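You operate a simulated robot arm through the tools that you are given. There is no shell and no other tool.

The job below is to be done with a simulated robot arm. You get a single attempt, and the scene is never put back.

TASK
Fetch the yellow card's block from the bottom blue drawer and oil its bare top.
Fine: set it on the bench, shut the drawer, use the yellow brush and the steel dish, put the brush back. Set down upright: yellow brush. Where these are worked on the way, their far stop is far enough and under half their travel is too little: bottom blue drawer. A coat counts when it lies all over at full strength: go over it till it gets no stronger.
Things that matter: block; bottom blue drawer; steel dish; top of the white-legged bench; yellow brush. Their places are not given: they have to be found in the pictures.

Only the result counts: the job must be done as asked and must still hold three seconds after the hand-in. Knocking over, shifting, dropping, spilling or breaking anything else fails it.

THE ROBOT
A 7-joint arm with a two-finger parallel gripper, fixed in place. Base frame: the origin is on the floor under the middle of its stand, x ahead of it, y to its left, z up; the work surface is at about z = 990. Readings come in mm, rad, newtons and seconds.
It reaches about 1372 mm from its shoulder. Its first joint turns from -2.601 to 2.601 rad. Payload 3.43 kg.
The tool frame sits at the grasp point between the pads (the TCP): z along the fingers, y along the line on which they close. The tips reach 30 mm beyond it. Largest opening 94 mm; finger width 28, thickness 10; the body of the gripper, 50 by 96 mm, starts 55 mm behind the TCP.
Orientation is that of the tool frame in the base frame, as [roll, pitch, yaw] about the fixed x, y, z axes, in that order (R = Rz(yaw) Ry(pitch) Rx(roll)). With the fingers straight down and closing along the base's y, the tool's x points along the base's -x, its y along +y and its z along -z.

THE INTERFACE
- The arm moves only by the tool play_rows. Its argument "increments" is a list of rows, each a list of 7 numbers: the shift along the tool's x, y, z in m, then the turn, a rotation vector about the tool's x, y, z in rad, then the gripper command, from -1 (fully open) to 1 (shut), values between in proportion. In form: [[tx, ty, tz, rx, ry, rz, jaw], ...]. A call has 1 to 20 rows; each row is the pose to reach, as a shift and turn from the pose commanded when the call began, along the tool's axes at that moment. A row lasts 0.2 s, in which the tool goes at most 50 mm and 0.15 rad; a call with a longer step from one row to the next is refused whole, and so is a gripper value outside its range. A pose out of reach is approached as far as the arm can. The call stops where the force on the tool passes 40 N (or 10 N more than at its start, if that is more) or the arm is blocked; 0.2 s more then pass. Each finger travels about 45 mm/s and halts on what it meets, pressing with about 41 N; the grip force reading is that of the motor and also rises with nothing between the fingers. The clock runs only during rows and for 0.2 s after the last one: add rows that repeat a pose to give the fingers time. It gives the time, the measured TCP pose, the force on the tool (base axes), the opening and the grip force at its end, in the units of the frame above (readings bear some noise), with the torque about the TCP (base axes, N m) and any sound that the robot's microphone picked up.
- Cameras (640 x 400 px; columns grow to the right, rows downward): "scene" is fixed at [50.7, 648.9, 1698.9]; the picture's right is [0.34, -0.94, 0.00], its down [-0.74, -0.27, -0.62] and it looks along [0.58, 0.21, -0.79] (base axes); focal length 361 px, centre (320, 200). "wrist" rides on the gripper at [76, 14, -102] in the tool frame; the picture's right is [-0.18, 0.98, 0.00], its down [-0.75, -0.14, -0.64] and it looks along [-0.63, -0.12, 0.77] (tool axes); focal length 243 px, centre (320, 200).
- get_image(camera): a new picture of that camera. The clock stands still meanwhile.
- pixel_to_xyz(camera, pixels): for up to 12 pixels [column, row] of the newest picture of that camera ("zoom" is the newest enlarged one), the place [x, y, z] in the base frame of the surface seen there, good to about 3 mm. The clock stands still meanwhile.
- inspect(camera, box): a new picture of the part [left, top, right, bottom] of that camera's present view, enlarged. The clock stands still meanwhile.
- job_done(): hands the job in; it is judged then, once.

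Unless the task says otherwise, let go and move clear before handing in.

The tools are called by a JSON object that holds its "fn" and its "kwargs". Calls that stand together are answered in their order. play_rows: Moves the arm, as the interface text tells. Its arguments: {"type":"object","properties":{"increments":{"type":"array","items":{"type":"array","items":{"type":"number"}}}},"required":["increments"]} The other tools are called the same way: get_image (camera) takes a picture; pixel_to_xyz (camera, pixels) gives the place of the surface under pixels of a picture; inspect (camera, box) takes an enlarged picture of a part of a camera's view; job_done () hands the job in.

At the start:

```text
time: 0.0
tcp_pos: [656.2, 738.6, 1242.5]
tcp_rot: [3.141, 0.0, -3.141]
wrist_force: [0.0, 0.6, 0.4]
wrist_torque: [0.01, 0.0, -0.01]
opening: 93.9
grasp_force: 0.0
```

scene: 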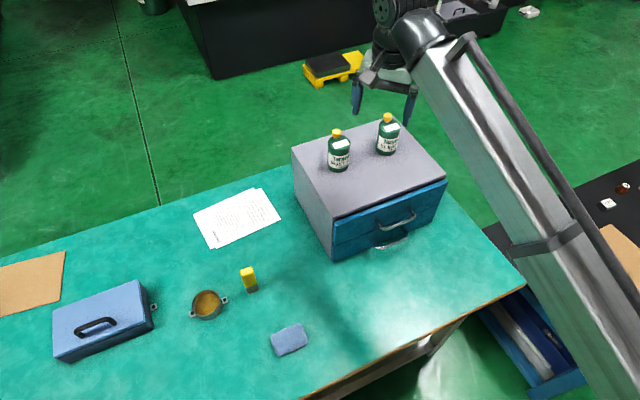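
wrist: 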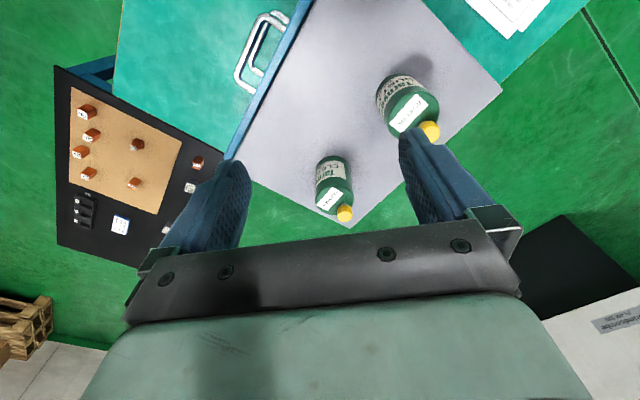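

The scene picture shows a grey cabinet with blue drawer(s) at about (390,220), a dish at (207,305), a yellow brush at (248,280), and a blue sponge/cloth at (289,340). I'll look closer before moving.

{"fn": "inspect", "kwargs": {"camera": "scene", "box": [280, 100, 480, 280]}}

{"fn": "inspect", "kwargs": {"camera": "scene", "box": [160, 240, 340, 370]}}

{"fn": "inspect", "kwargs": {"camera": "scene", "box": [440, 150, 640, 400]}}

{"fn": "inspect", "kwargs": {"camera": "wrist", "box": [40, 40, 320, 280]}}

```text
2.22 times, centred on (380, 190) of scene
```

zoom: 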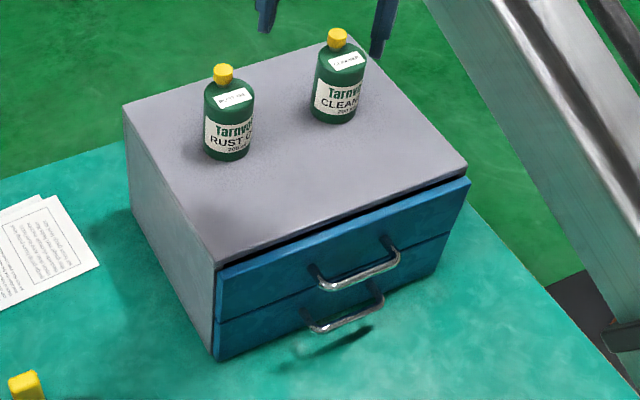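

```text
3.08 times, centred on (250, 305) of scene
```

zoom: 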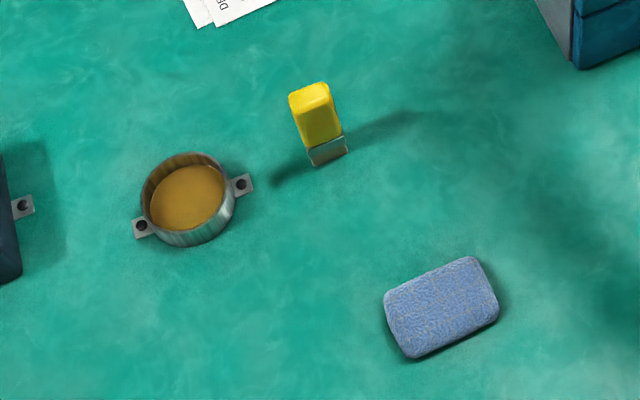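

```text
1.60 times, centred on (540, 275) of scene
```

zoom: 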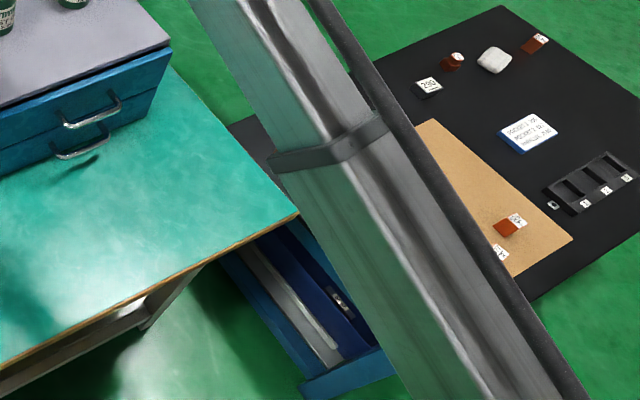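

```text
1.67 times, centred on (180, 160) of wrist
```

zoom: 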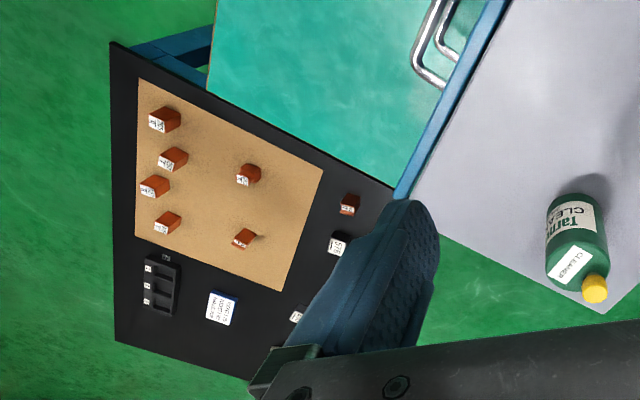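

The cabinet has two blue drawers with handles; there is also another blue, open drawer-like thing at the right by the black table (scene (530,340)). I'll get the positions of the main things.

{"fn": "pixel_to_xyz", "kwargs": {"camera": "scene", "pixels": [[207, 303], [248, 271], [252, 290], [289, 335], [335, 258], [333, 218], [446, 180], [437, 222], [292, 148], [376, 106], [500, 270], [430, 350]]}}

{"fn": "inspect", "kwargs": {"camera": "scene", "box": [350, 170, 460, 270]}}

{"fn": "inspect", "kwargs": {"camera": "scene", "box": [380, 270, 600, 400]}}

{"fn": "inspect", "kwargs": {"camera": "scene", "box": [0, 200, 200, 380]}}

{"fn": "inspect", "kwargs": {"camera": "scene", "box": [100, 0, 420, 200]}}

```text
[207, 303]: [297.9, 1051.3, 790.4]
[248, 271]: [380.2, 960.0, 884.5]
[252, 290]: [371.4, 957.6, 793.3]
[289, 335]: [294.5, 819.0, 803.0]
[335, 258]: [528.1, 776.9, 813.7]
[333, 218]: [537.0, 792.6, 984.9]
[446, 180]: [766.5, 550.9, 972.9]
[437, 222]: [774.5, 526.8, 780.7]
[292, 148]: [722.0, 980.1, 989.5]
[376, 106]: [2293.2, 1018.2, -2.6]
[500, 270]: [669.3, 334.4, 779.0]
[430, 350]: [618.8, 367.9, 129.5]
```

```text
4.00 times, centred on (405, 220) of scene
```

zoom: 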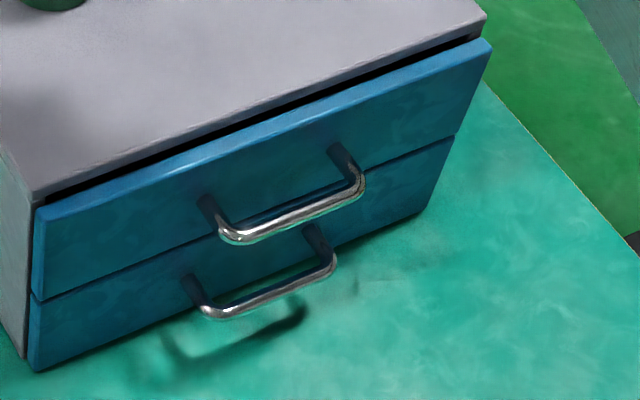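

```text
2.91 times, centred on (490, 335) of scene
```

zoom: 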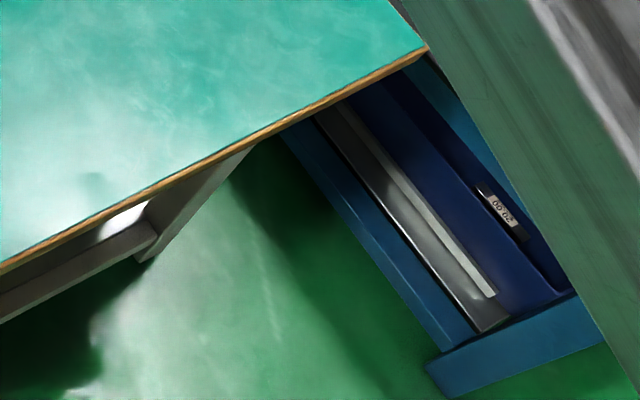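

```text
2.22 times, centred on (100, 290) of scene
```

zoom: 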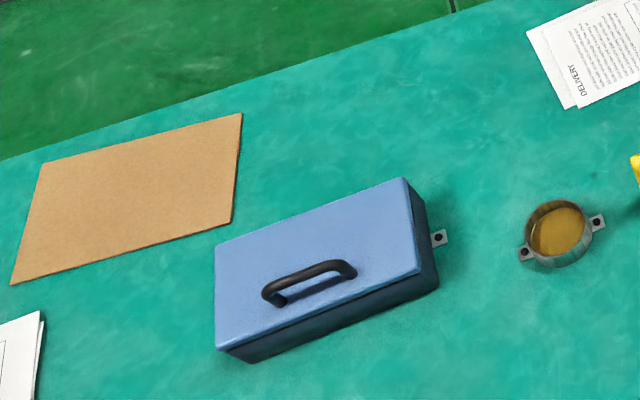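

```text
2.00 times, centred on (260, 100) of scene
```

zoom: 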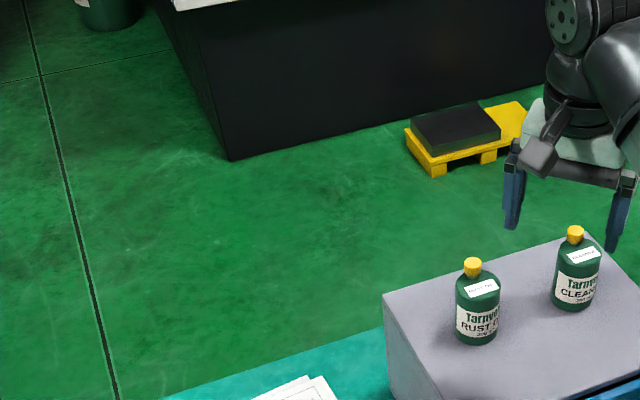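

The cabinet front runs diagonally from about (528,777) to (774,527), with the bench top near z≈780. Next I'll measure handles, brush, dish, the under-bench drawer and the black table.

{"fn": "pixel_to_xyz", "kwargs": {"camera": "zoom", "pixels": [[10, 10]]}}

{"fn": "pixel_to_xyz", "kwargs": {"camera": "scene", "pixels": [[384, 229], [393, 225], [408, 218], [378, 244], [388, 246], [403, 249], [409, 242], [432, 235], [530, 340], [545, 370], [497, 315], [525, 345]]}}

{"fn": "pixel_to_xyz", "kwargs": {"camera": "wrist", "pixels": [[90, 110], [130, 150], [80, 200], [200, 160], [80, 65], [240, 85], [262, 50], [335, 175], [400, 100], [150, 60], [90, 240], [118, 224]]}}

```text
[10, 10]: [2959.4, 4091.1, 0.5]
```

```text
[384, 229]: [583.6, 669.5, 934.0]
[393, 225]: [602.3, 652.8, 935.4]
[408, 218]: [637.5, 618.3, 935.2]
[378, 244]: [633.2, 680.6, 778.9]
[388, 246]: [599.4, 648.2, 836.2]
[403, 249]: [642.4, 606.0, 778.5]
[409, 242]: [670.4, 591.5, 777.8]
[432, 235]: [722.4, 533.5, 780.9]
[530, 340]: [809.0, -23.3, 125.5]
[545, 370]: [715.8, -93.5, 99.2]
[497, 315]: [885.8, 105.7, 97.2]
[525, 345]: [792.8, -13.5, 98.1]
```

```text
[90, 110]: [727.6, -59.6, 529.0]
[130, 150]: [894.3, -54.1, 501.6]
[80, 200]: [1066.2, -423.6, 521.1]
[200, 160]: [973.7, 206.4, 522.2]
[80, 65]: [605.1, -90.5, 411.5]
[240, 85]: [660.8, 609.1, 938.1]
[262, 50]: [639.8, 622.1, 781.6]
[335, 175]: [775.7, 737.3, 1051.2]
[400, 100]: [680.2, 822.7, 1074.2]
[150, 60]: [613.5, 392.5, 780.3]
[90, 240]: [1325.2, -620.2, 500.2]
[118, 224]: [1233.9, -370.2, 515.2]
```

The grey cabinet on the teal bench has the two blue drawers; the black table is low (z≈515) with a separate low drawer beneath (z≈100). I'll measure the bottom handle precisely from a zoom.

{"fn": "inspect", "kwargs": {"camera": "scene", "box": [350, 200, 430, 260]}}

```text
6.67 times, centred on (390, 230) of scene
```

zoom: 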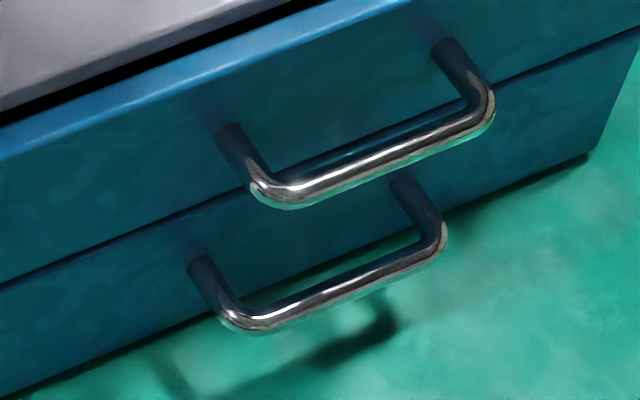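

{"fn": "pixel_to_xyz", "kwargs": {"camera": "zoom", "pixels": [[250, 318], [300, 303], [340, 285], [380, 268], [425, 245], [200, 265], [405, 185], [330, 220], [100, 320], [290, 190], [380, 155], [460, 120]]}}

{"fn": "play_rows", "kwargs": {"increments": [[0.0224, -0.0324, 0, 0, 0, 0.099, -1], [0.0448, -0.0648, 0, 0, 0, 0.198, -1], [0.0672, -0.0971, 0, 0, 0, 0.297, -1], [0.0895, -0.1295, 0, 0, 0, 0.396, -1], [0.1119, -0.1619, 0, 0, 0, 0.495, -1], [0.1343, -0.1943, 0, 0, 0, 0.594, -1], [0.1566, -0.2266, 0, 0, 0, 0.693, -1], [0.179, -0.259, 0, 0, 0, 0.792, -1], [0.179, -0.259, 0, 0, 0, 0.792, -1]]}}

```text
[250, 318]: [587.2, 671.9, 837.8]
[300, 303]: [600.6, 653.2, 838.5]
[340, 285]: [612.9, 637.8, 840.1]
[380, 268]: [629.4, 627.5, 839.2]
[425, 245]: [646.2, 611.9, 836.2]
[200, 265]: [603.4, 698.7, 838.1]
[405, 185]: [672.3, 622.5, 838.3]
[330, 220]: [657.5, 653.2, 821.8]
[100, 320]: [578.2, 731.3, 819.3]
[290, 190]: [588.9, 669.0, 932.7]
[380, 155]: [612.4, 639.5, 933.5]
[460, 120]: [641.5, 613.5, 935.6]
```

```text
time: 2.0
tcp_pos: [503.1, 510.2, 1178.8]
tcp_rot: [3.064, -0.006, 2.348]
wrist_force: [0.1, 0.2, -0.8]
wrist_torque: [0.03, -0.02, -0.01]
opening: 94.2
grasp_force: 0.1
out of reach, approached as far as the arm can: row 2, 3, 4, 5, 6, 7, 8, 9
```

The hand is now at (503,510,1179); the row list said that the higher pose is out of reach, so it settled lower. The bottom handle bar centre is about (617,641,835). I'll check pictures before continuing.

{"fn": "get_image", "kwargs": {"camera": "scene"}}

{"fn": "get_image", "kwargs": {"camera": "wrist"}}

```text
taken
```

scene: 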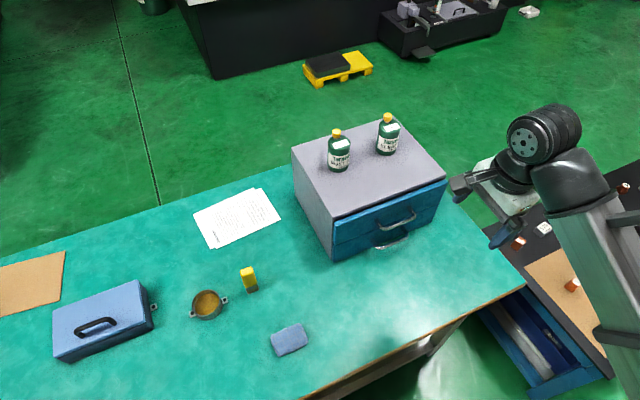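

```text
taken
```

wrist: 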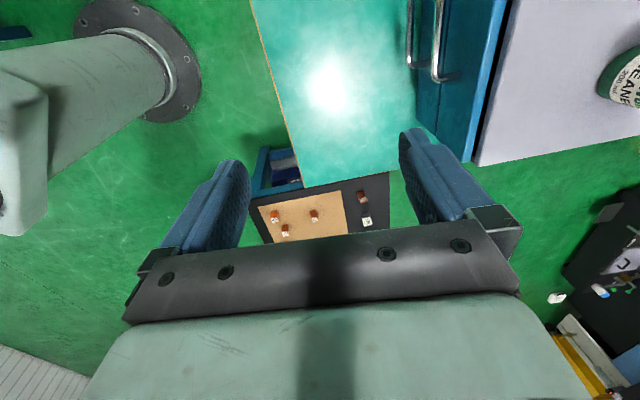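

The arm is clear of everything. I'll probe with a zero-shift row to find out what pose counts as "commanded".

{"fn": "play_rows", "kwargs": {"increments": [[0, 0, 0, 0, 0, 0, -1]]}}

```text
time: 2.4
tcp_pos: [501.9, 511.1, 1180.0]
tcp_rot: [3.064, -0.006, 2.348]
wrist_force: [0.0, 0.5, -0.8]
wrist_torque: [0.03, 0.04, 0.02]
opening: 94.3
grasp_force: 0.0
```

The commanded pose is re-based to the achieved one. Now I'll descend to a spot 150 mm in front of the bottom handle, tilting the fingers so they point into the cabinet and 30° downward.

{"fn": "play_rows", "kwargs": {"increments": [[0.0012, 0.0028, 0.0342, -0.121, 0, 0, -1], [0.0024, 0.0055, 0.0684, -0.242, 0, 0, -1], [0.0035, 0.0083, 0.1026, -0.364, 0, 0, -1], [0.0047, 0.011, 0.1368, -0.485, 0, 0, -1], [0.0059, 0.0138, 0.171, -0.606, 0, 0, -1], [0.007, 0.0165, 0.2052, -0.728, 0, 0, -1], [0.0082, 0.0193, 0.2394, -0.849, 0, 0, -1], [0.0094, 0.022, 0.2736, -0.97, 0, 0, -1], [0.0094, 0.022, 0.2736, -0.97, 0, 0, -1]]}}

{"fn": "get_image", "kwargs": {"camera": "scene"}}

{"fn": "get_image", "kwargs": {"camera": "wrist"}}

```text
time: 4.4
tcp_pos: [527.6, 549.3, 907.3]
tcp_rot: [2.095, -0.005, 2.351]
wrist_force: [0.1, -0.2, 0.0]
wrist_torque: [0.0, -0.01, 0.0]
opening: 93.9
grasp_force: 0.0
```

```text
taken
```

scene: 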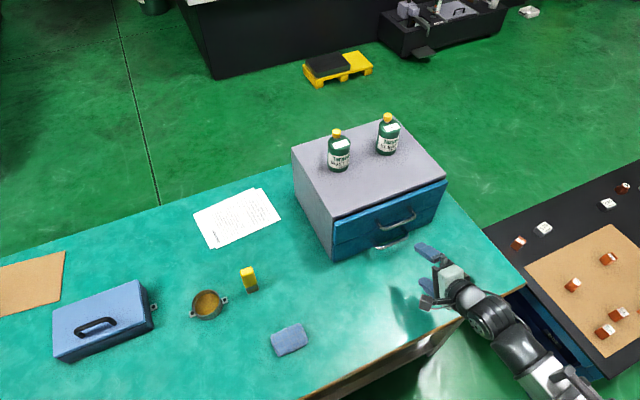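

```text
taken
```

wrist: 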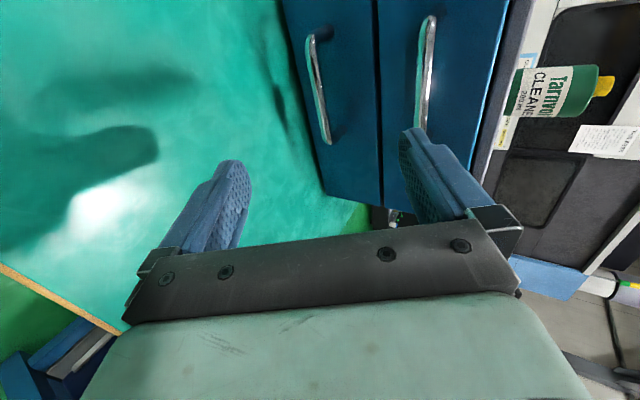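

The pose was reached, and the wrist view shows the bottom handle (nearer bench) at around (318,90). I'll measure it from here.

{"fn": "pixel_to_xyz", "kwargs": {"camera": "wrist", "pixels": [[312, 55], [315, 70], [318, 88], [321, 105], [324, 122], [430, 40], [425, 80], [347, 100], [410, 170], [330, 30], [328, 140], [350, 170]]}}

{"fn": "inspect", "kwargs": {"camera": "wrist", "box": [280, 0, 520, 210]}}

```text
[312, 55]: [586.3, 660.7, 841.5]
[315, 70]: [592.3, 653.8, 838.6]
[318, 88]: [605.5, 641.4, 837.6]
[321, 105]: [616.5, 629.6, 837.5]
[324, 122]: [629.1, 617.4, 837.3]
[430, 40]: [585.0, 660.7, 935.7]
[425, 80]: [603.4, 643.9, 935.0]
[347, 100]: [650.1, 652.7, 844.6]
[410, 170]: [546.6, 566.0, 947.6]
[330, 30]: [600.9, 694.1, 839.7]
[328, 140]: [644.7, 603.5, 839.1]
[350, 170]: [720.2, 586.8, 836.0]
```

```text
1.90 times, centred on (400, 105) of wrist
```

zoom: 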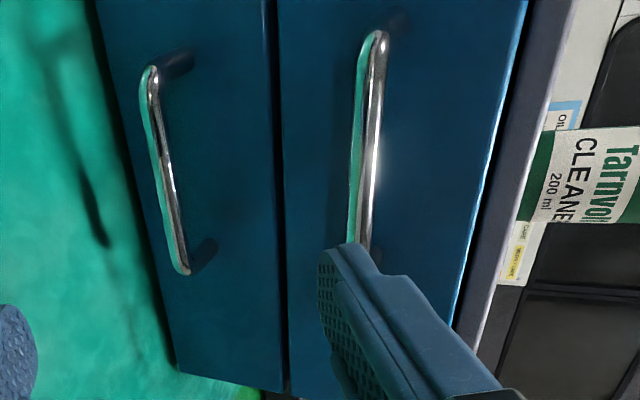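

I see labels around wrist pixel (500,140) beyond the cabinet; I'll zoom there because they may say which card is which.

{"fn": "inspect", "kwargs": {"camera": "wrist", "box": [470, 20, 570, 200]}}

{"fn": "inspect", "kwargs": {"camera": "scene", "box": [480, 170, 640, 400]}}

```text
2.22 times, centred on (520, 110) of wrist
```

zoom: 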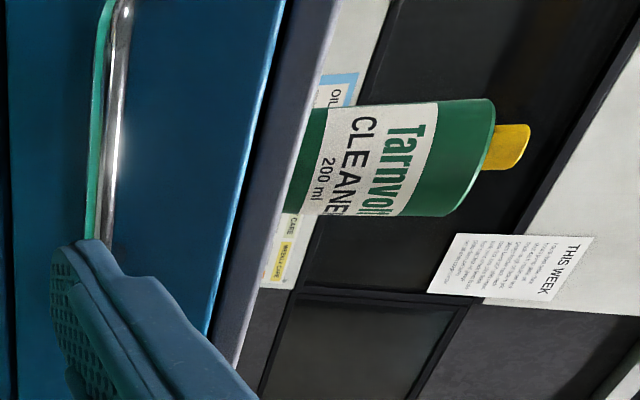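

```text
1.74 times, centred on (560, 285) of scene
```

zoom: 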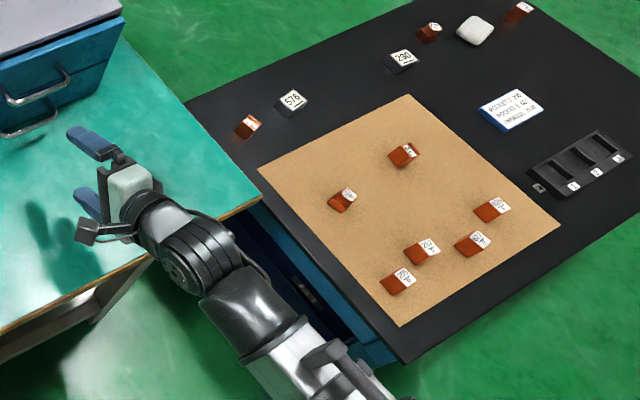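

A notice board beyond the cabinet carries cards ("OIL…", "CARE", a yellow "WEEKLY CARE" card); the yellow card may name the block. I'll find out where those are.

{"fn": "inspect", "kwargs": {"camera": "wrist", "box": [490, 60, 540, 160]}}

{"fn": "pixel_to_xyz", "kwargs": {"camera": "wrist", "pixels": [[503, 142], [494, 140], [525, 60], [600, 140], [540, 180], [620, 230], [590, 300], [550, 270], [620, 285], [600, 20]]}}

```text
4.00 times, centred on (515, 110) of wrist
```

zoom: 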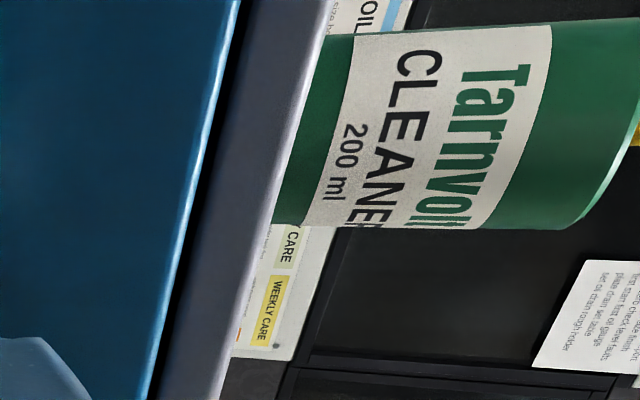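

```text
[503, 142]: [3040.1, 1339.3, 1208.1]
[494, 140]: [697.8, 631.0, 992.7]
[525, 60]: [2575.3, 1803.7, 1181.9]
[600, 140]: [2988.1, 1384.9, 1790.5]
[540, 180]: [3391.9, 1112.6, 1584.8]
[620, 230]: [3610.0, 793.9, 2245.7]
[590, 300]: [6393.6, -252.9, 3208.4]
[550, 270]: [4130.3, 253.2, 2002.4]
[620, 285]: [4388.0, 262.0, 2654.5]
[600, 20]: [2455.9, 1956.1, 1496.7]
```

Those cards are on a machine 3 m away (background), so I'll open the drawer first and look inside. I'm approaching the bar with fingers half closed (about 36 mm) and stopping the TCP 10 mm short of the bar, so the tips stay clear of the drawer front.

{"fn": "play_rows", "kwargs": {"increments": [[0.0005, 0, 0.025, 0, 0, 0, 0.23], [0.001, 0, 0.05, 0, 0, 0, 0.23], [0.001, 0, 0.075, 0, 0, 0, 0.23], [0.0015, 0, 0.085, 0, 0, 0, 0.23], [0.0019, 0, 0.1, 0, 0, 0, 0.23], [0.0019, 0, 0.118, 0, 0, 0, 0.23], [0.0019, 0, 0.134, 0, 0, 0, 0.23], [0.0019, 0, 0.134, 0, 0, 0, 0.23]]}}

{"fn": "get_image", "kwargs": {"camera": "wrist"}}

{"fn": "inspect", "kwargs": {"camera": "scene", "box": [340, 180, 500, 300]}}

```text
time: 6.2
tcp_pos: [607.6, 632.2, 841.9]
tcp_rot: [2.095, -0.005, 2.348]
wrist_force: [0.0, 0.0, 0.1]
wrist_torque: [0.0, 0.0, -0.02]
opening: 36.0
grasp_force: 0.1
```

```text
taken
```

wrist: 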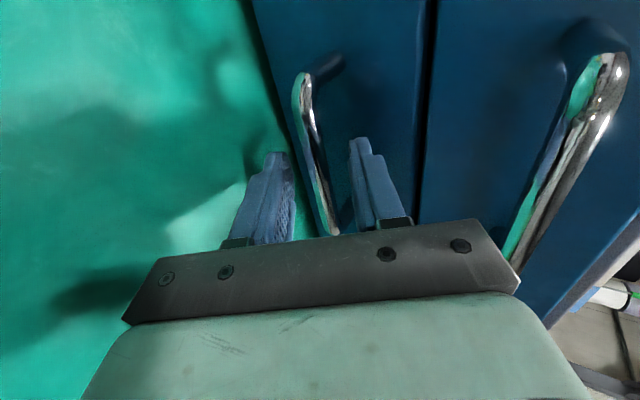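

```text
3.33 times, centred on (420, 240) of scene
```

zoom: 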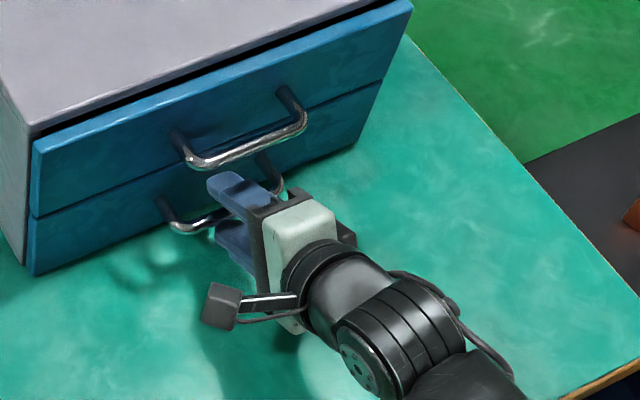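

The bar runs between the two fingers (wrist (315,170)). Now I'll close on it and check.

{"fn": "play_rows", "kwargs": {"increments": [[0, 0, 0, 0, 0, 0, 1], [0, 0, 0, 0, 0, 0, 1], [0, 0, 0, 0, 0, 0, 1], [0, 0, 0, 0, 0, 0, 1]]}}

```text
time: 7.2
tcp_pos: [607.5, 631.4, 841.6]
tcp_rot: [2.095, -0.001, 2.35]
wrist_force: [0.7, 1.2, 2.5]
wrist_torque: [-0.76, -0.82, 0.7]
opening: 11.6
grasp_force: 45.1
```

The grip is firm on the bar (11.6 mm). I'll pull straight out along the cabinet's normal at a gentle speed.

{"fn": "play_rows", "kwargs": {"increments": [[0, -0.005, -0.00866, 0, 0, 0, 1], [0, -0.0125, -0.02165, 0, 0, 0, 1], [0, -0.02, -0.03464, 0, 0, 0, 1], [0, -0.0275, -0.04763, 0, 0, 0, 1], [0, -0.035, -0.06062, 0, 0, 0, 1], [0, -0.0425, -0.07361, 0, 0, 0, 1], [0, -0.05, -0.0866, 0, 0, 0, 1], [0, -0.0575, -0.09959, 0, 0, 0, 1], [0, -0.065, -0.11258, 0, 0, 0, 1], [0, -0.0725, -0.12557, 0, 0, 0, 1]]}}

{"fn": "get_image", "kwargs": {"camera": "scene"}}

```text
time: 9.3
tcp_pos: [514.7, 538.5, 841.8]
tcp_rot: [2.09, 0.003, 2.352]
wrist_force: [4.8, -6.5, 6.0]
wrist_torque: [-0.69, -0.82, 0.02]
opening: 11.6
grasp_force: 45.0
stopped in row 10: the force on the tool passed its limit at 41 N (the readings are from after the stop); the commanded pose is now the measured one
```

```text
taken
```

scene: 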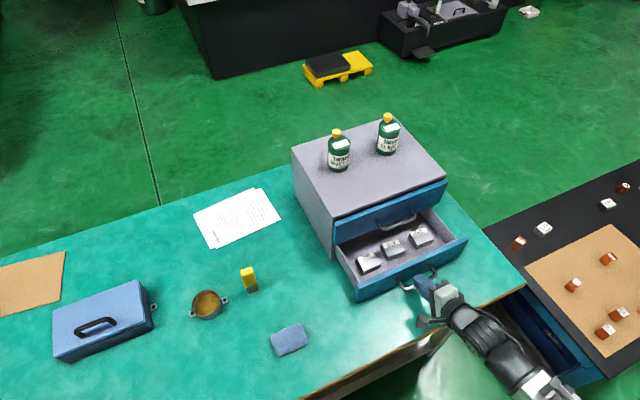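

The drawer came out about 131 mm to a stop, and three blocks are visible inside at (370,263), (392,246), (420,235). Zooming in.

{"fn": "inspect", "kwargs": {"camera": "scene", "box": [335, 205, 475, 300]}}

{"fn": "get_image", "kwargs": {"camera": "wrist"}}

```text
4.21 times, centred on (405, 252) of scene
```

zoom: 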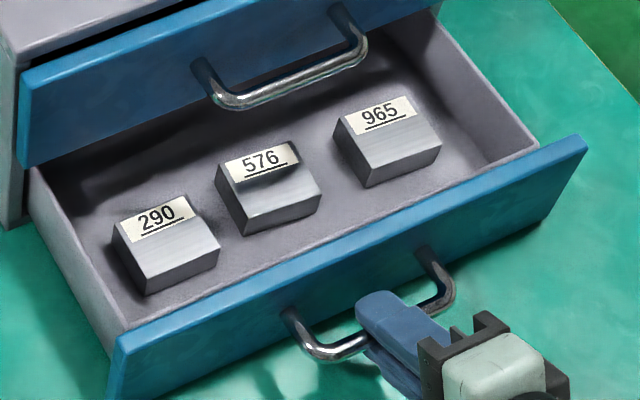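

```text
taken
```

wrist: 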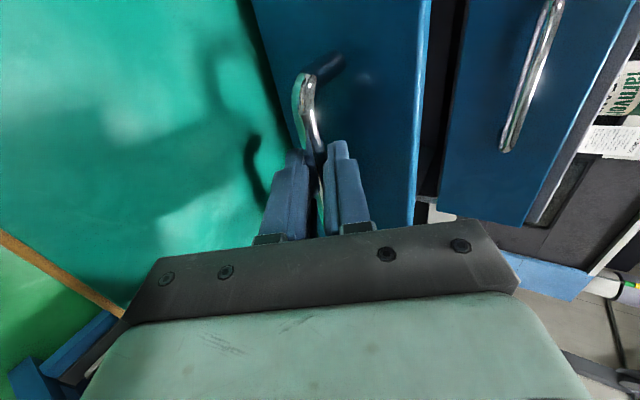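

The blocks are numbered 290, 576 and 965, so the yellow card ("WEEKLY CARE" at about (3040,1339,1208)) must give the number. I'll let go of the handle, back off and raise the wrist camera to read it.

{"fn": "play_rows", "kwargs": {"increments": [[0, 0, 0, 0, 0, 0, 0.23], [0, 0, 0, 0, 0, 0, 0.23], [0, 0, 0, 0, 0, 0, 0.23], [0, 0, -0.03, 0, 0, 0, 0.23], [0, 0, -0.06, 0, 0, 0, 0.23], [0, 0, -0.09, 0, 0, 0, 0.23], [0, 0, -0.12, 0, 0, 0, 0.23], [0, 0.0355, -0.1405, 0, 0, 0, 0], [0, 0.071, -0.161, 0, 0, 0, 0], [0, 0.1065, -0.1815, 0, 0, 0, 0], [0, 0.142, -0.202, 0, 0, 0, 0], [0, 0.1775, -0.2225, 0, 0, 0, 0], [0, 0.213, -0.243, 0, 0, 0, 0], [0, 0.2485, -0.2635, 0, 0, 0, 0], [0, 0.284, -0.284, 0, 0, 0, 0], [0, 0.284, -0.284, 0, 0, 0, 0]]}}

{"fn": "get_image", "kwargs": {"camera": "wrist"}}

{"fn": "get_image", "kwargs": {"camera": "scene"}}

```text
time: 12.7
tcp_pos: [440.0, 465.0, 1228.6]
tcp_rot: [2.095, -0.003, 2.349]
wrist_force: [-0.3, 0.2, -0.4]
wrist_torque: [0.01, 0.03, 0.01]
opening: 47.0
grasp_force: 0.2
out of reach, approached as far as the arm can: row 5, 6, 7, 8, 9, 10, 11, 12, 13
```

```text
taken
```

wrist: 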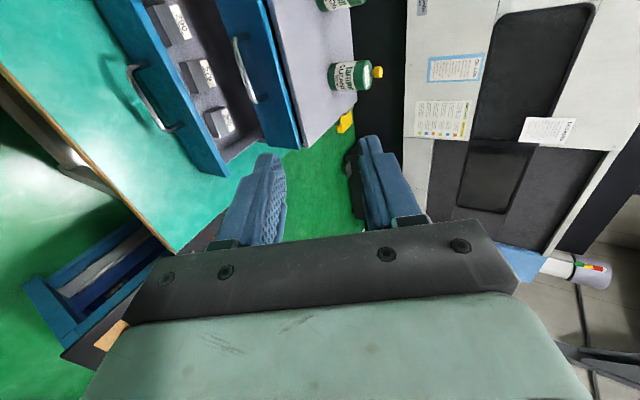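

```text
taken
```

scene: 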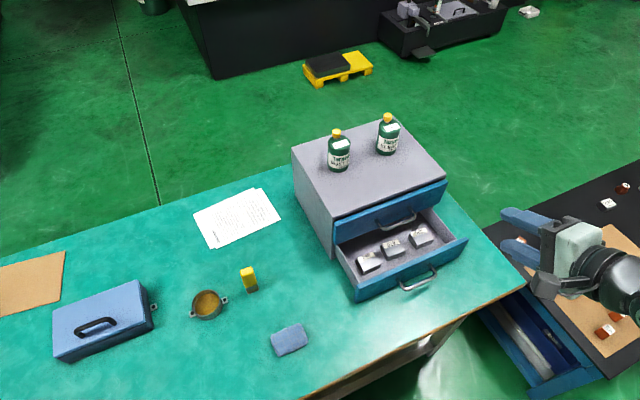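

The drawer stays open, and the notices on the machine are visible at wrist (455,68), (442,118) and (545,130). I'll zoom in on them.

{"fn": "inspect", "kwargs": {"camera": "wrist", "box": [405, 90, 485, 145]}}

{"fn": "inspect", "kwargs": {"camera": "wrist", "box": [420, 45, 490, 90]}}

{"fn": "inspect", "kwargs": {"camera": "wrist", "box": [510, 105, 585, 155]}}

{"fn": "inspect", "kwargs": {"camera": "wrist", "box": [325, 30, 395, 140]}}

```text
7.27 times, centred on (445, 118) of wrist
```

zoom: 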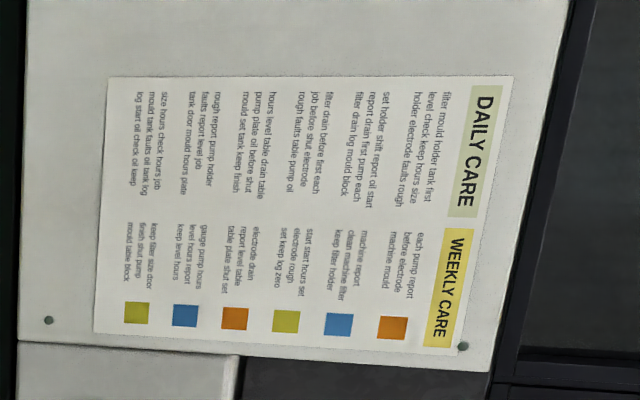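

```text
8.89 times, centred on (455, 68) of wrist
```

zoom: 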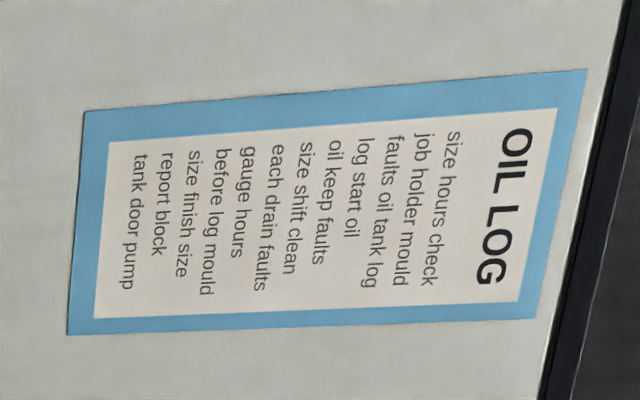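

```text
8.00 times, centred on (548, 130) of wrist
```

zoom: 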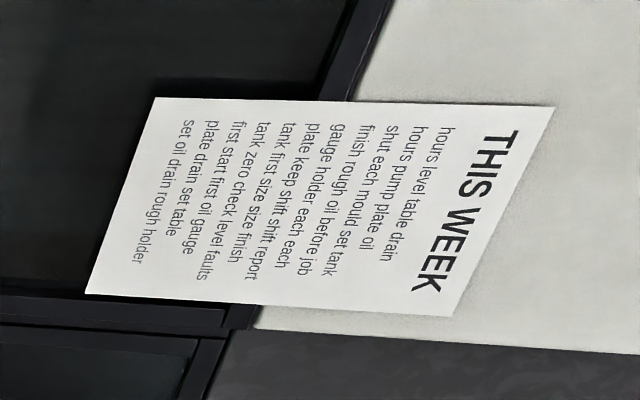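

```text
3.64 times, centred on (360, 85) of wrist
```

zoom: 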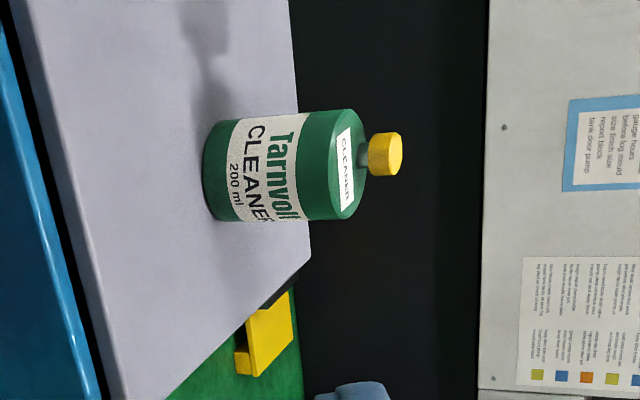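

Those posters are filler text, so the yellow card must be somewhere else. I'll search the black table and the rest of the surroundings.

{"fn": "inspect", "kwargs": {"camera": "scene", "box": [490, 160, 640, 280]}}

{"fn": "inspect", "kwargs": {"camera": "scene", "box": [0, 120, 160, 240]}}

{"fn": "inspect", "kwargs": {"camera": "scene", "box": [180, 0, 400, 100]}}

{"fn": "inspect", "kwargs": {"camera": "scene", "box": [370, 0, 560, 110]}}

{"fn": "inspect", "kwargs": {"camera": "scene", "box": [160, 170, 320, 270]}}

```text
3.33 times, centred on (565, 220) of scene
```

zoom: 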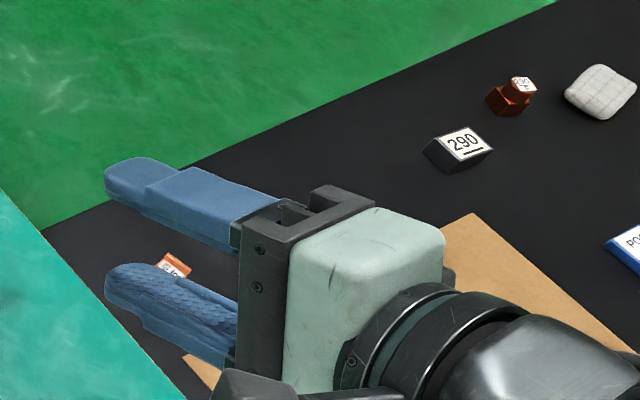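

```text
3.33 times, centred on (80, 180) of scene
```

zoom: 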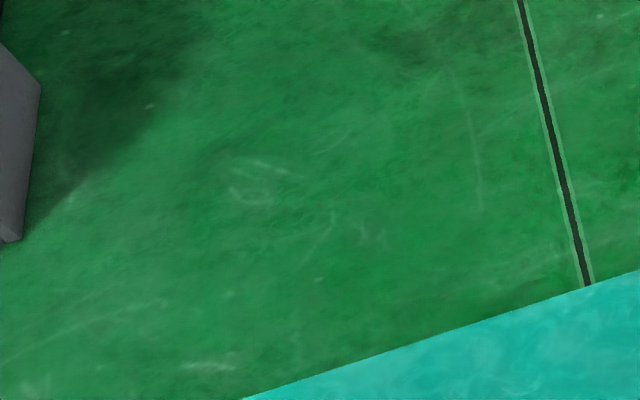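

```text
2.91 times, centred on (290, 50) of scene
```

zoom: 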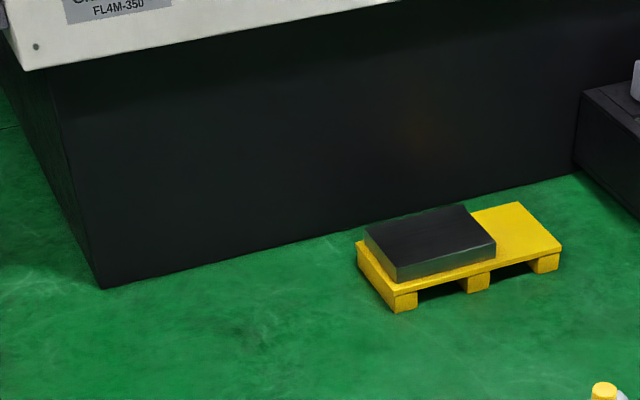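

```text
3.37 times, centred on (465, 55) of scene
```

zoom: 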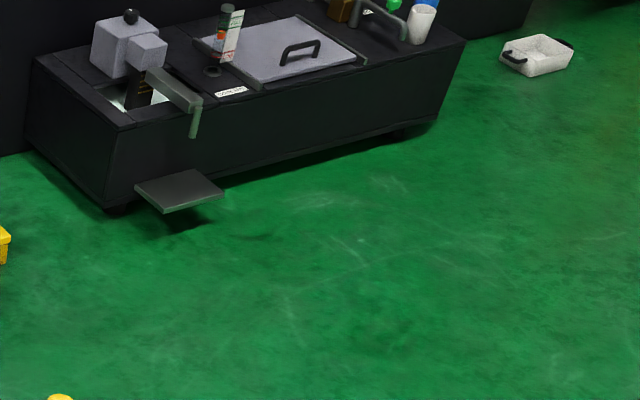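

```text
4.00 times, centred on (240, 220) of scene
```

zoom: 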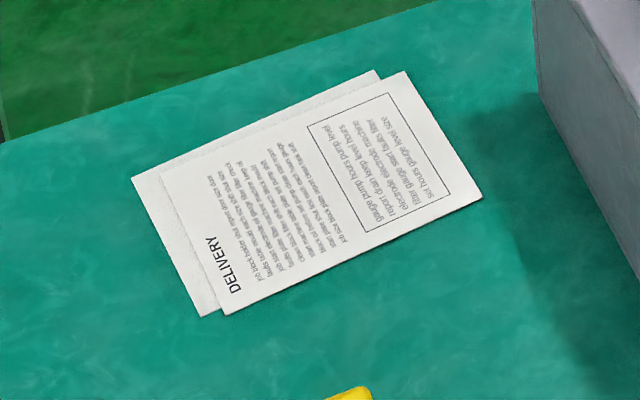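

No yellow card there yet. I'll examine the rest of the wrist view and the left edge of the scene before turning the camera around.

{"fn": "inspect", "kwargs": {"camera": "wrist", "box": [400, 0, 640, 150]}}

{"fn": "inspect", "kwargs": {"camera": "wrist", "box": [480, 200, 640, 400]}}

{"fn": "inspect", "kwargs": {"camera": "scene", "box": [0, 300, 100, 400]}}

{"fn": "inspect", "kwargs": {"camera": "wrist", "box": [0, 0, 250, 200]}}

```text
2.67 times, centred on (520, 75) of wrist
```

zoom: 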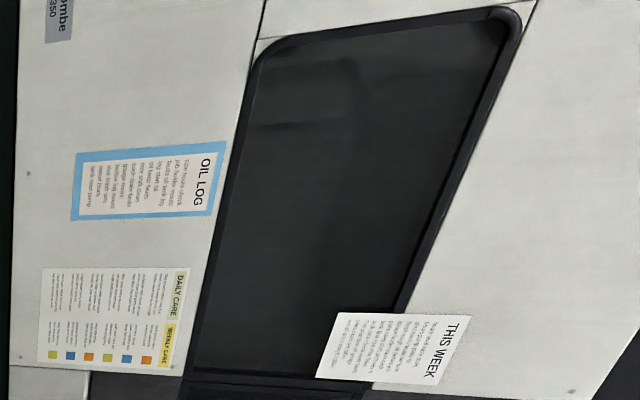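

```text
2.00 times, centred on (560, 300) of wrist
```

zoom: 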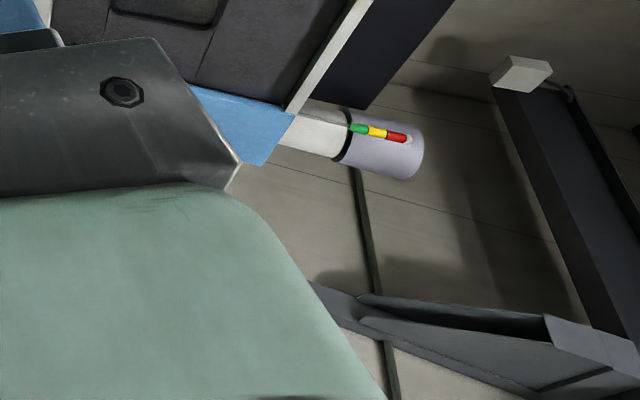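

```text
4.00 times, centred on (50, 350) of scene
```

zoom: 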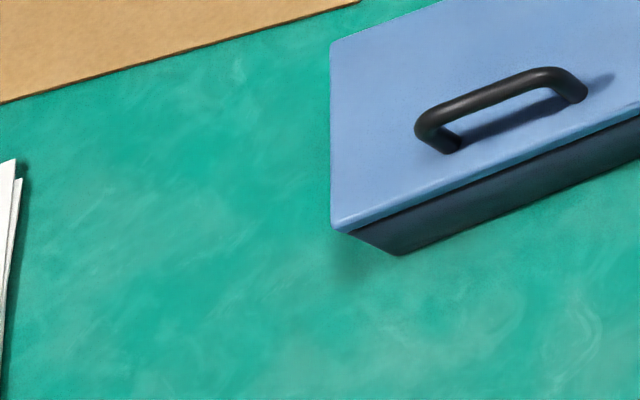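

```text
2.00 times, centred on (125, 100) of wrist
```

zoom: 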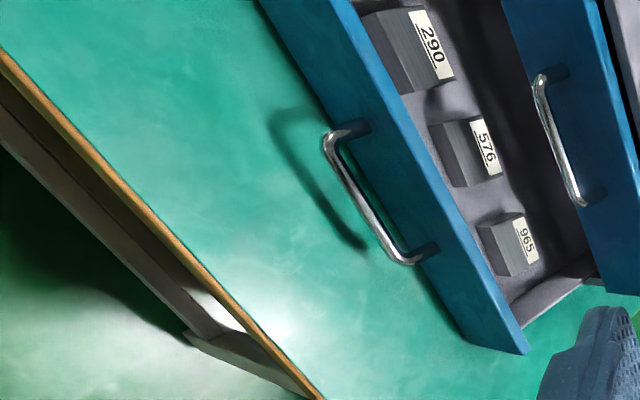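

Still no yellow card in view, so I'll survey by turning the wrist camera about the vertical. First to the left (+y), over the bench.

{"fn": "play_rows", "kwargs": {"increments": [[0, 0, 0, 0, 0.121, -0.07, 0], [0, 0, 0, 0, 0.242, -0.14, 0], [0, 0, 0, 0, 0.364, -0.21, 0], [0, 0, 0, 0, 0.485, -0.28, 0], [0, 0, 0, 0, 0.606, -0.35, 0], [0, 0, 0, 0, 0.727, -0.42, 0], [0, 0, 0, 0, 0.849, -0.49, 0], [0, 0, 0, 0, 0.97, -0.56, 0], [0, 0, 0, 0, 1.091, -0.63, 0], [0, 0, 0, 0, 1.091, -0.63, 0]]}}

{"fn": "get_image", "kwargs": {"camera": "wrist"}}

{"fn": "get_image", "kwargs": {"camera": "scene"}}

```text
time: 14.9
tcp_pos: [439.6, 464.4, 1228.7]
tcp_rot: [2.091, 0.001, -2.674]
wrist_force: [0.3, 0.2, 0.7]
wrist_torque: [0.01, -0.01, -0.02]
opening: 47.0
grasp_force: 0.1
```

```text
taken
```

wrist: 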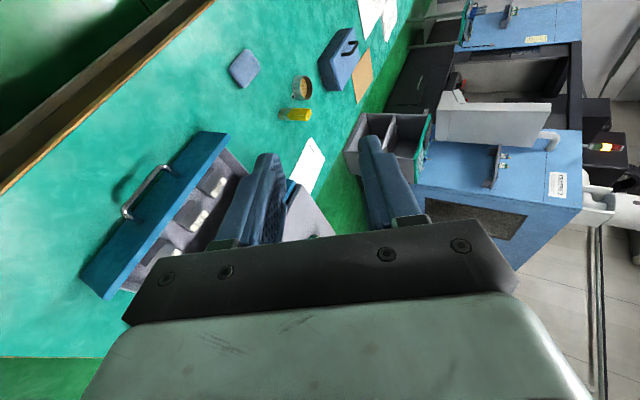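

```text
taken
```

scene: 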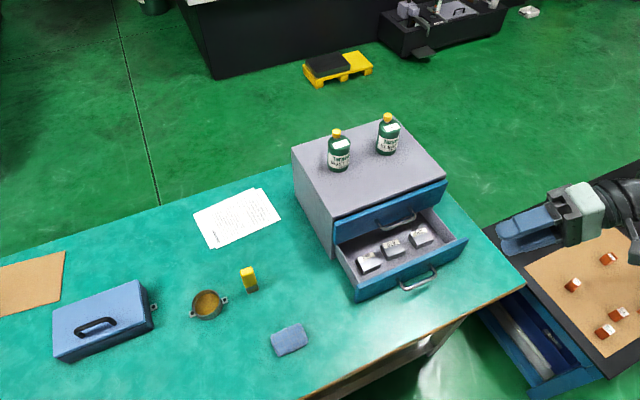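

Now I see a blue machine at the left with labels at (537,38) and (557,183), and papers at (375,15). Zooming there.

{"fn": "inspect", "kwargs": {"camera": "wrist", "box": [430, 0, 640, 130]}}

{"fn": "inspect", "kwargs": {"camera": "wrist", "box": [420, 120, 640, 260]}}

{"fn": "inspect", "kwargs": {"camera": "wrist", "box": [220, 0, 440, 140]}}

{"fn": "inspect", "kwargs": {"camera": "wrist", "box": [330, 90, 450, 200]}}

```text
3.05 times, centred on (535, 65) of wrist
```

zoom: 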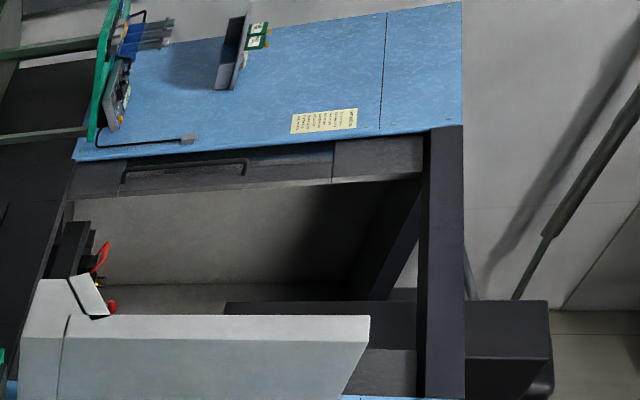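

```text
2.86 times, centred on (530, 190) of wrist
```

zoom: 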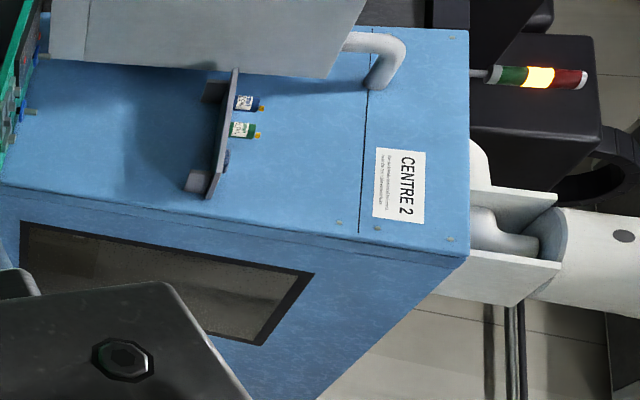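

```text
2.86 times, centred on (330, 70) of wrist
```

zoom: 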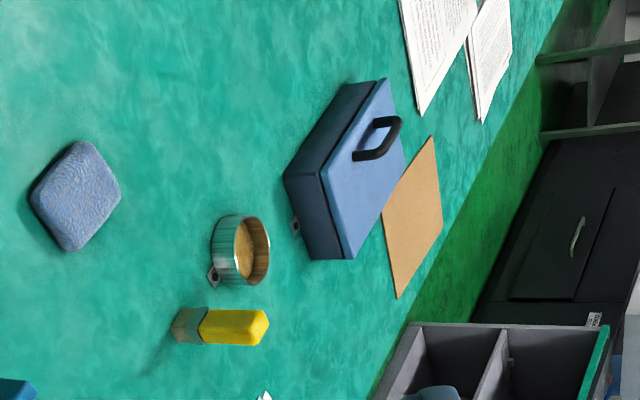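

```text
3.64 times, centred on (390, 145) of wrist
```

zoom: 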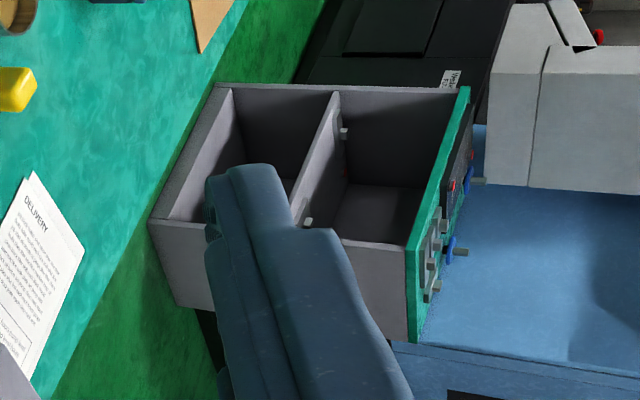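

A pale-yellow card is on the blue machine at about wrist (536,39). Zooming in tightly.

{"fn": "inspect", "kwargs": {"camera": "wrist", "box": [520, 30, 552, 50]}}

{"fn": "inspect", "kwargs": {"camera": "wrist", "box": [545, 165, 575, 205]}}

{"fn": "inspect", "kwargs": {"camera": "wrist", "box": [350, 0, 400, 45]}}

{"fn": "inspect", "kwargs": {"camera": "wrist", "box": [490, 0, 530, 30]}}

{"fn": "inspect", "kwargs": {"camera": "wrist", "box": [280, 130, 340, 250]}}

```text
16.00 times, centred on (536, 40) of wrist
```

zoom: 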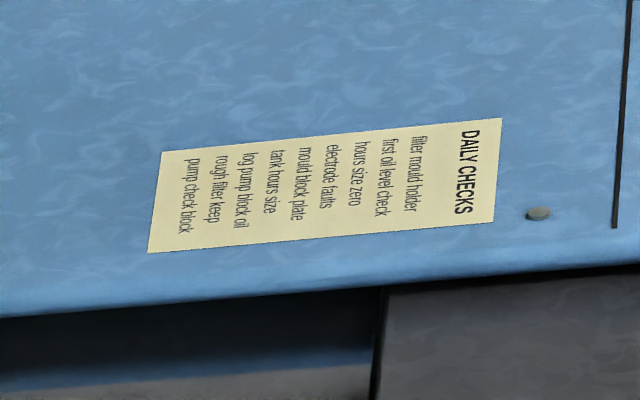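

```text
10.00 times, centred on (560, 185) of wrist
```

zoom: 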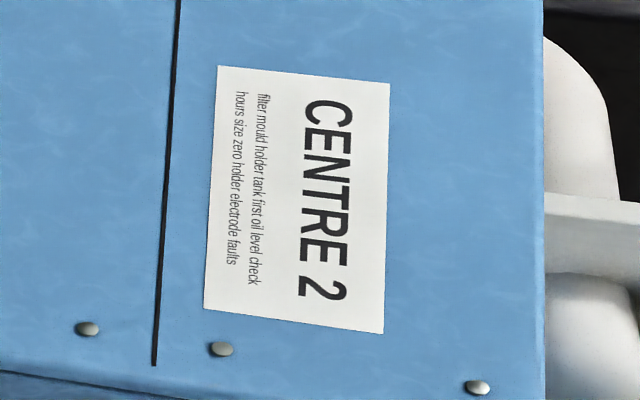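

```text
8.89 times, centred on (375, 22) of wrist
```

zoom: 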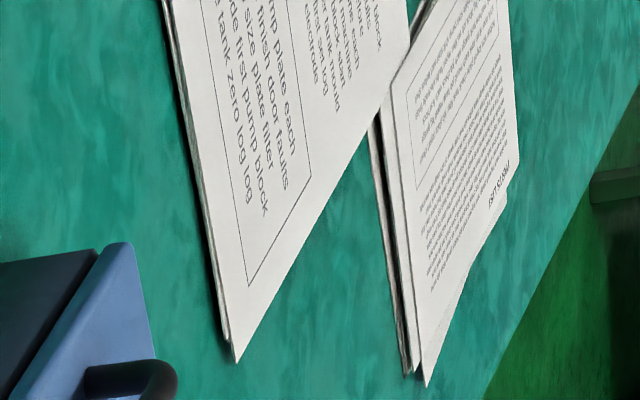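

```text
13.33 times, centred on (510, 15) of wrist
```

zoom: 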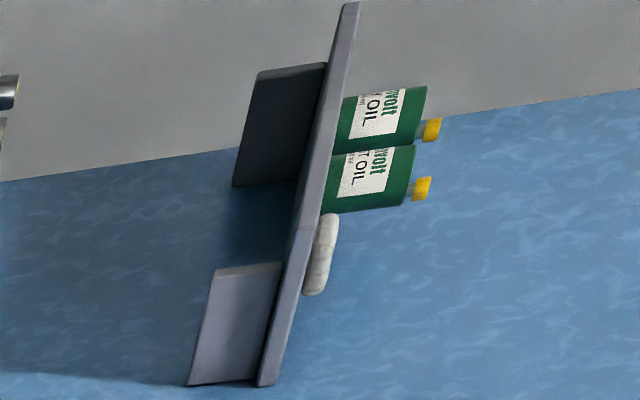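

```text
3.33 times, centred on (310, 190) of wrist
```

zoom: 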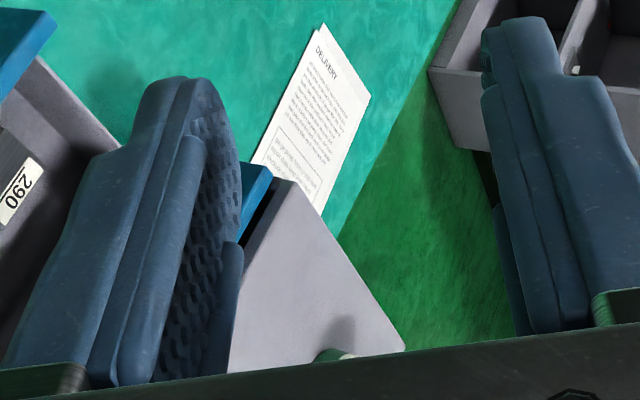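

That card is only filler ("DAILY CHECKS"). I'll continue the survey, turning further left before swinging right to the black table.

{"fn": "play_rows", "kwargs": {"increments": [[0, 0, 0, 0, 0.121, -0.07, 0], [0, 0, 0, 0, 0.242, -0.14, 0], [0, 0, 0, 0, 0.364, -0.21, 0], [0, 0, 0, 0, 0.485, -0.28, 0], [0, 0, 0, 0, 0.606, -0.35, 0], [0, 0, 0, 0, 0.727, -0.42, 0], [0, 0, 0, 0, 0.849, -0.49, 0]]}}

{"fn": "get_image", "kwargs": {"camera": "wrist"}}

```text
time: 16.5
tcp_pos: [414.3, 514.6, 1209.5]
tcp_rot: [2.079, 0.028, -2.16]
wrist_force: [0.3, 0.0, 0.1]
wrist_torque: [0.02, -0.04, -0.03]
opening: 47.0
grasp_force: 0.0
out of reach, approached as far as the arm can: row 3, 4, 5, 6, 7
```

```text
taken
```

wrist: 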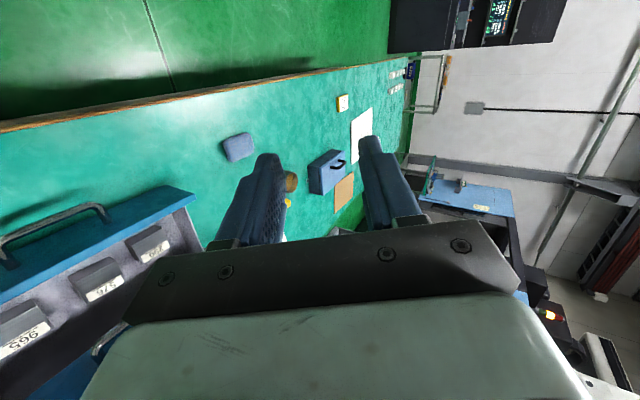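

There is a small yellow-framed card on the bench at wrist (343,103). I'll zoom on it and on the neighbouring cards at (397,80).

{"fn": "inspect", "kwargs": {"camera": "wrist", "box": [330, 90, 358, 115]}}

{"fn": "inspect", "kwargs": {"camera": "wrist", "box": [370, 50, 440, 110]}}

{"fn": "pixel_to_xyz", "kwargs": {"camera": "wrist", "pixels": [[343, 103], [392, 90]]}}

```text
16.00 times, centred on (344, 102) of wrist
```

zoom: 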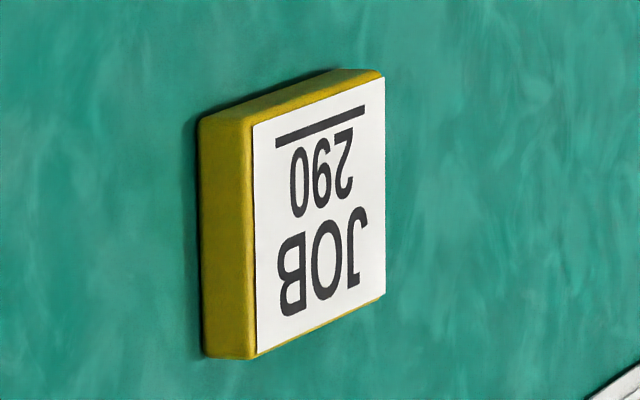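

```text
6.67 times, centred on (405, 80) of wrist
```

zoom: 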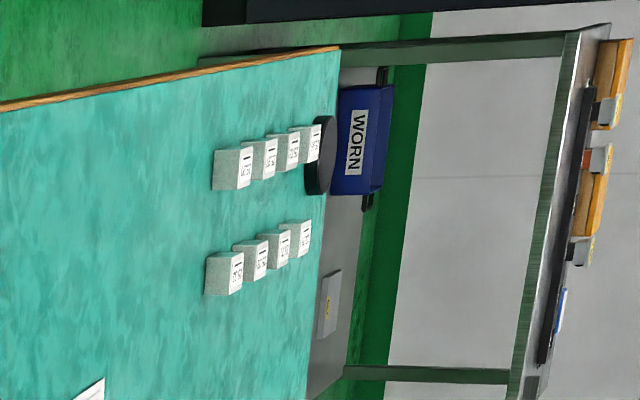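

```text
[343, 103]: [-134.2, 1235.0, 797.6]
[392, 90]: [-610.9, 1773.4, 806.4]
```

The yellow card reads "JOB 290" (underline below the number when upright), so block 290 is the one. I'll measure it in the scene view, where it sits at about (370,263).

{"fn": "inspect", "kwargs": {"camera": "scene", "box": [340, 230, 420, 290]}}

```text
6.67 times, centred on (380, 260) of scene
```

zoom: 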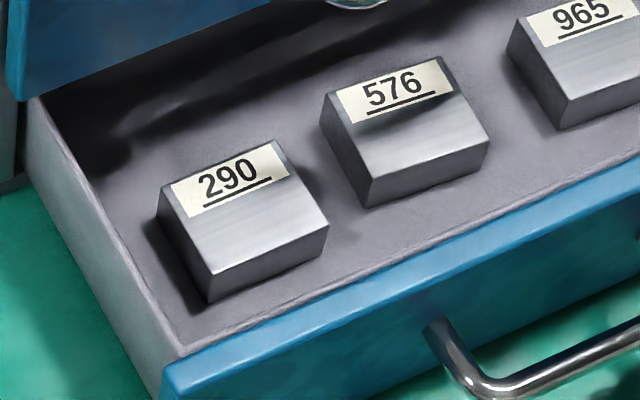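

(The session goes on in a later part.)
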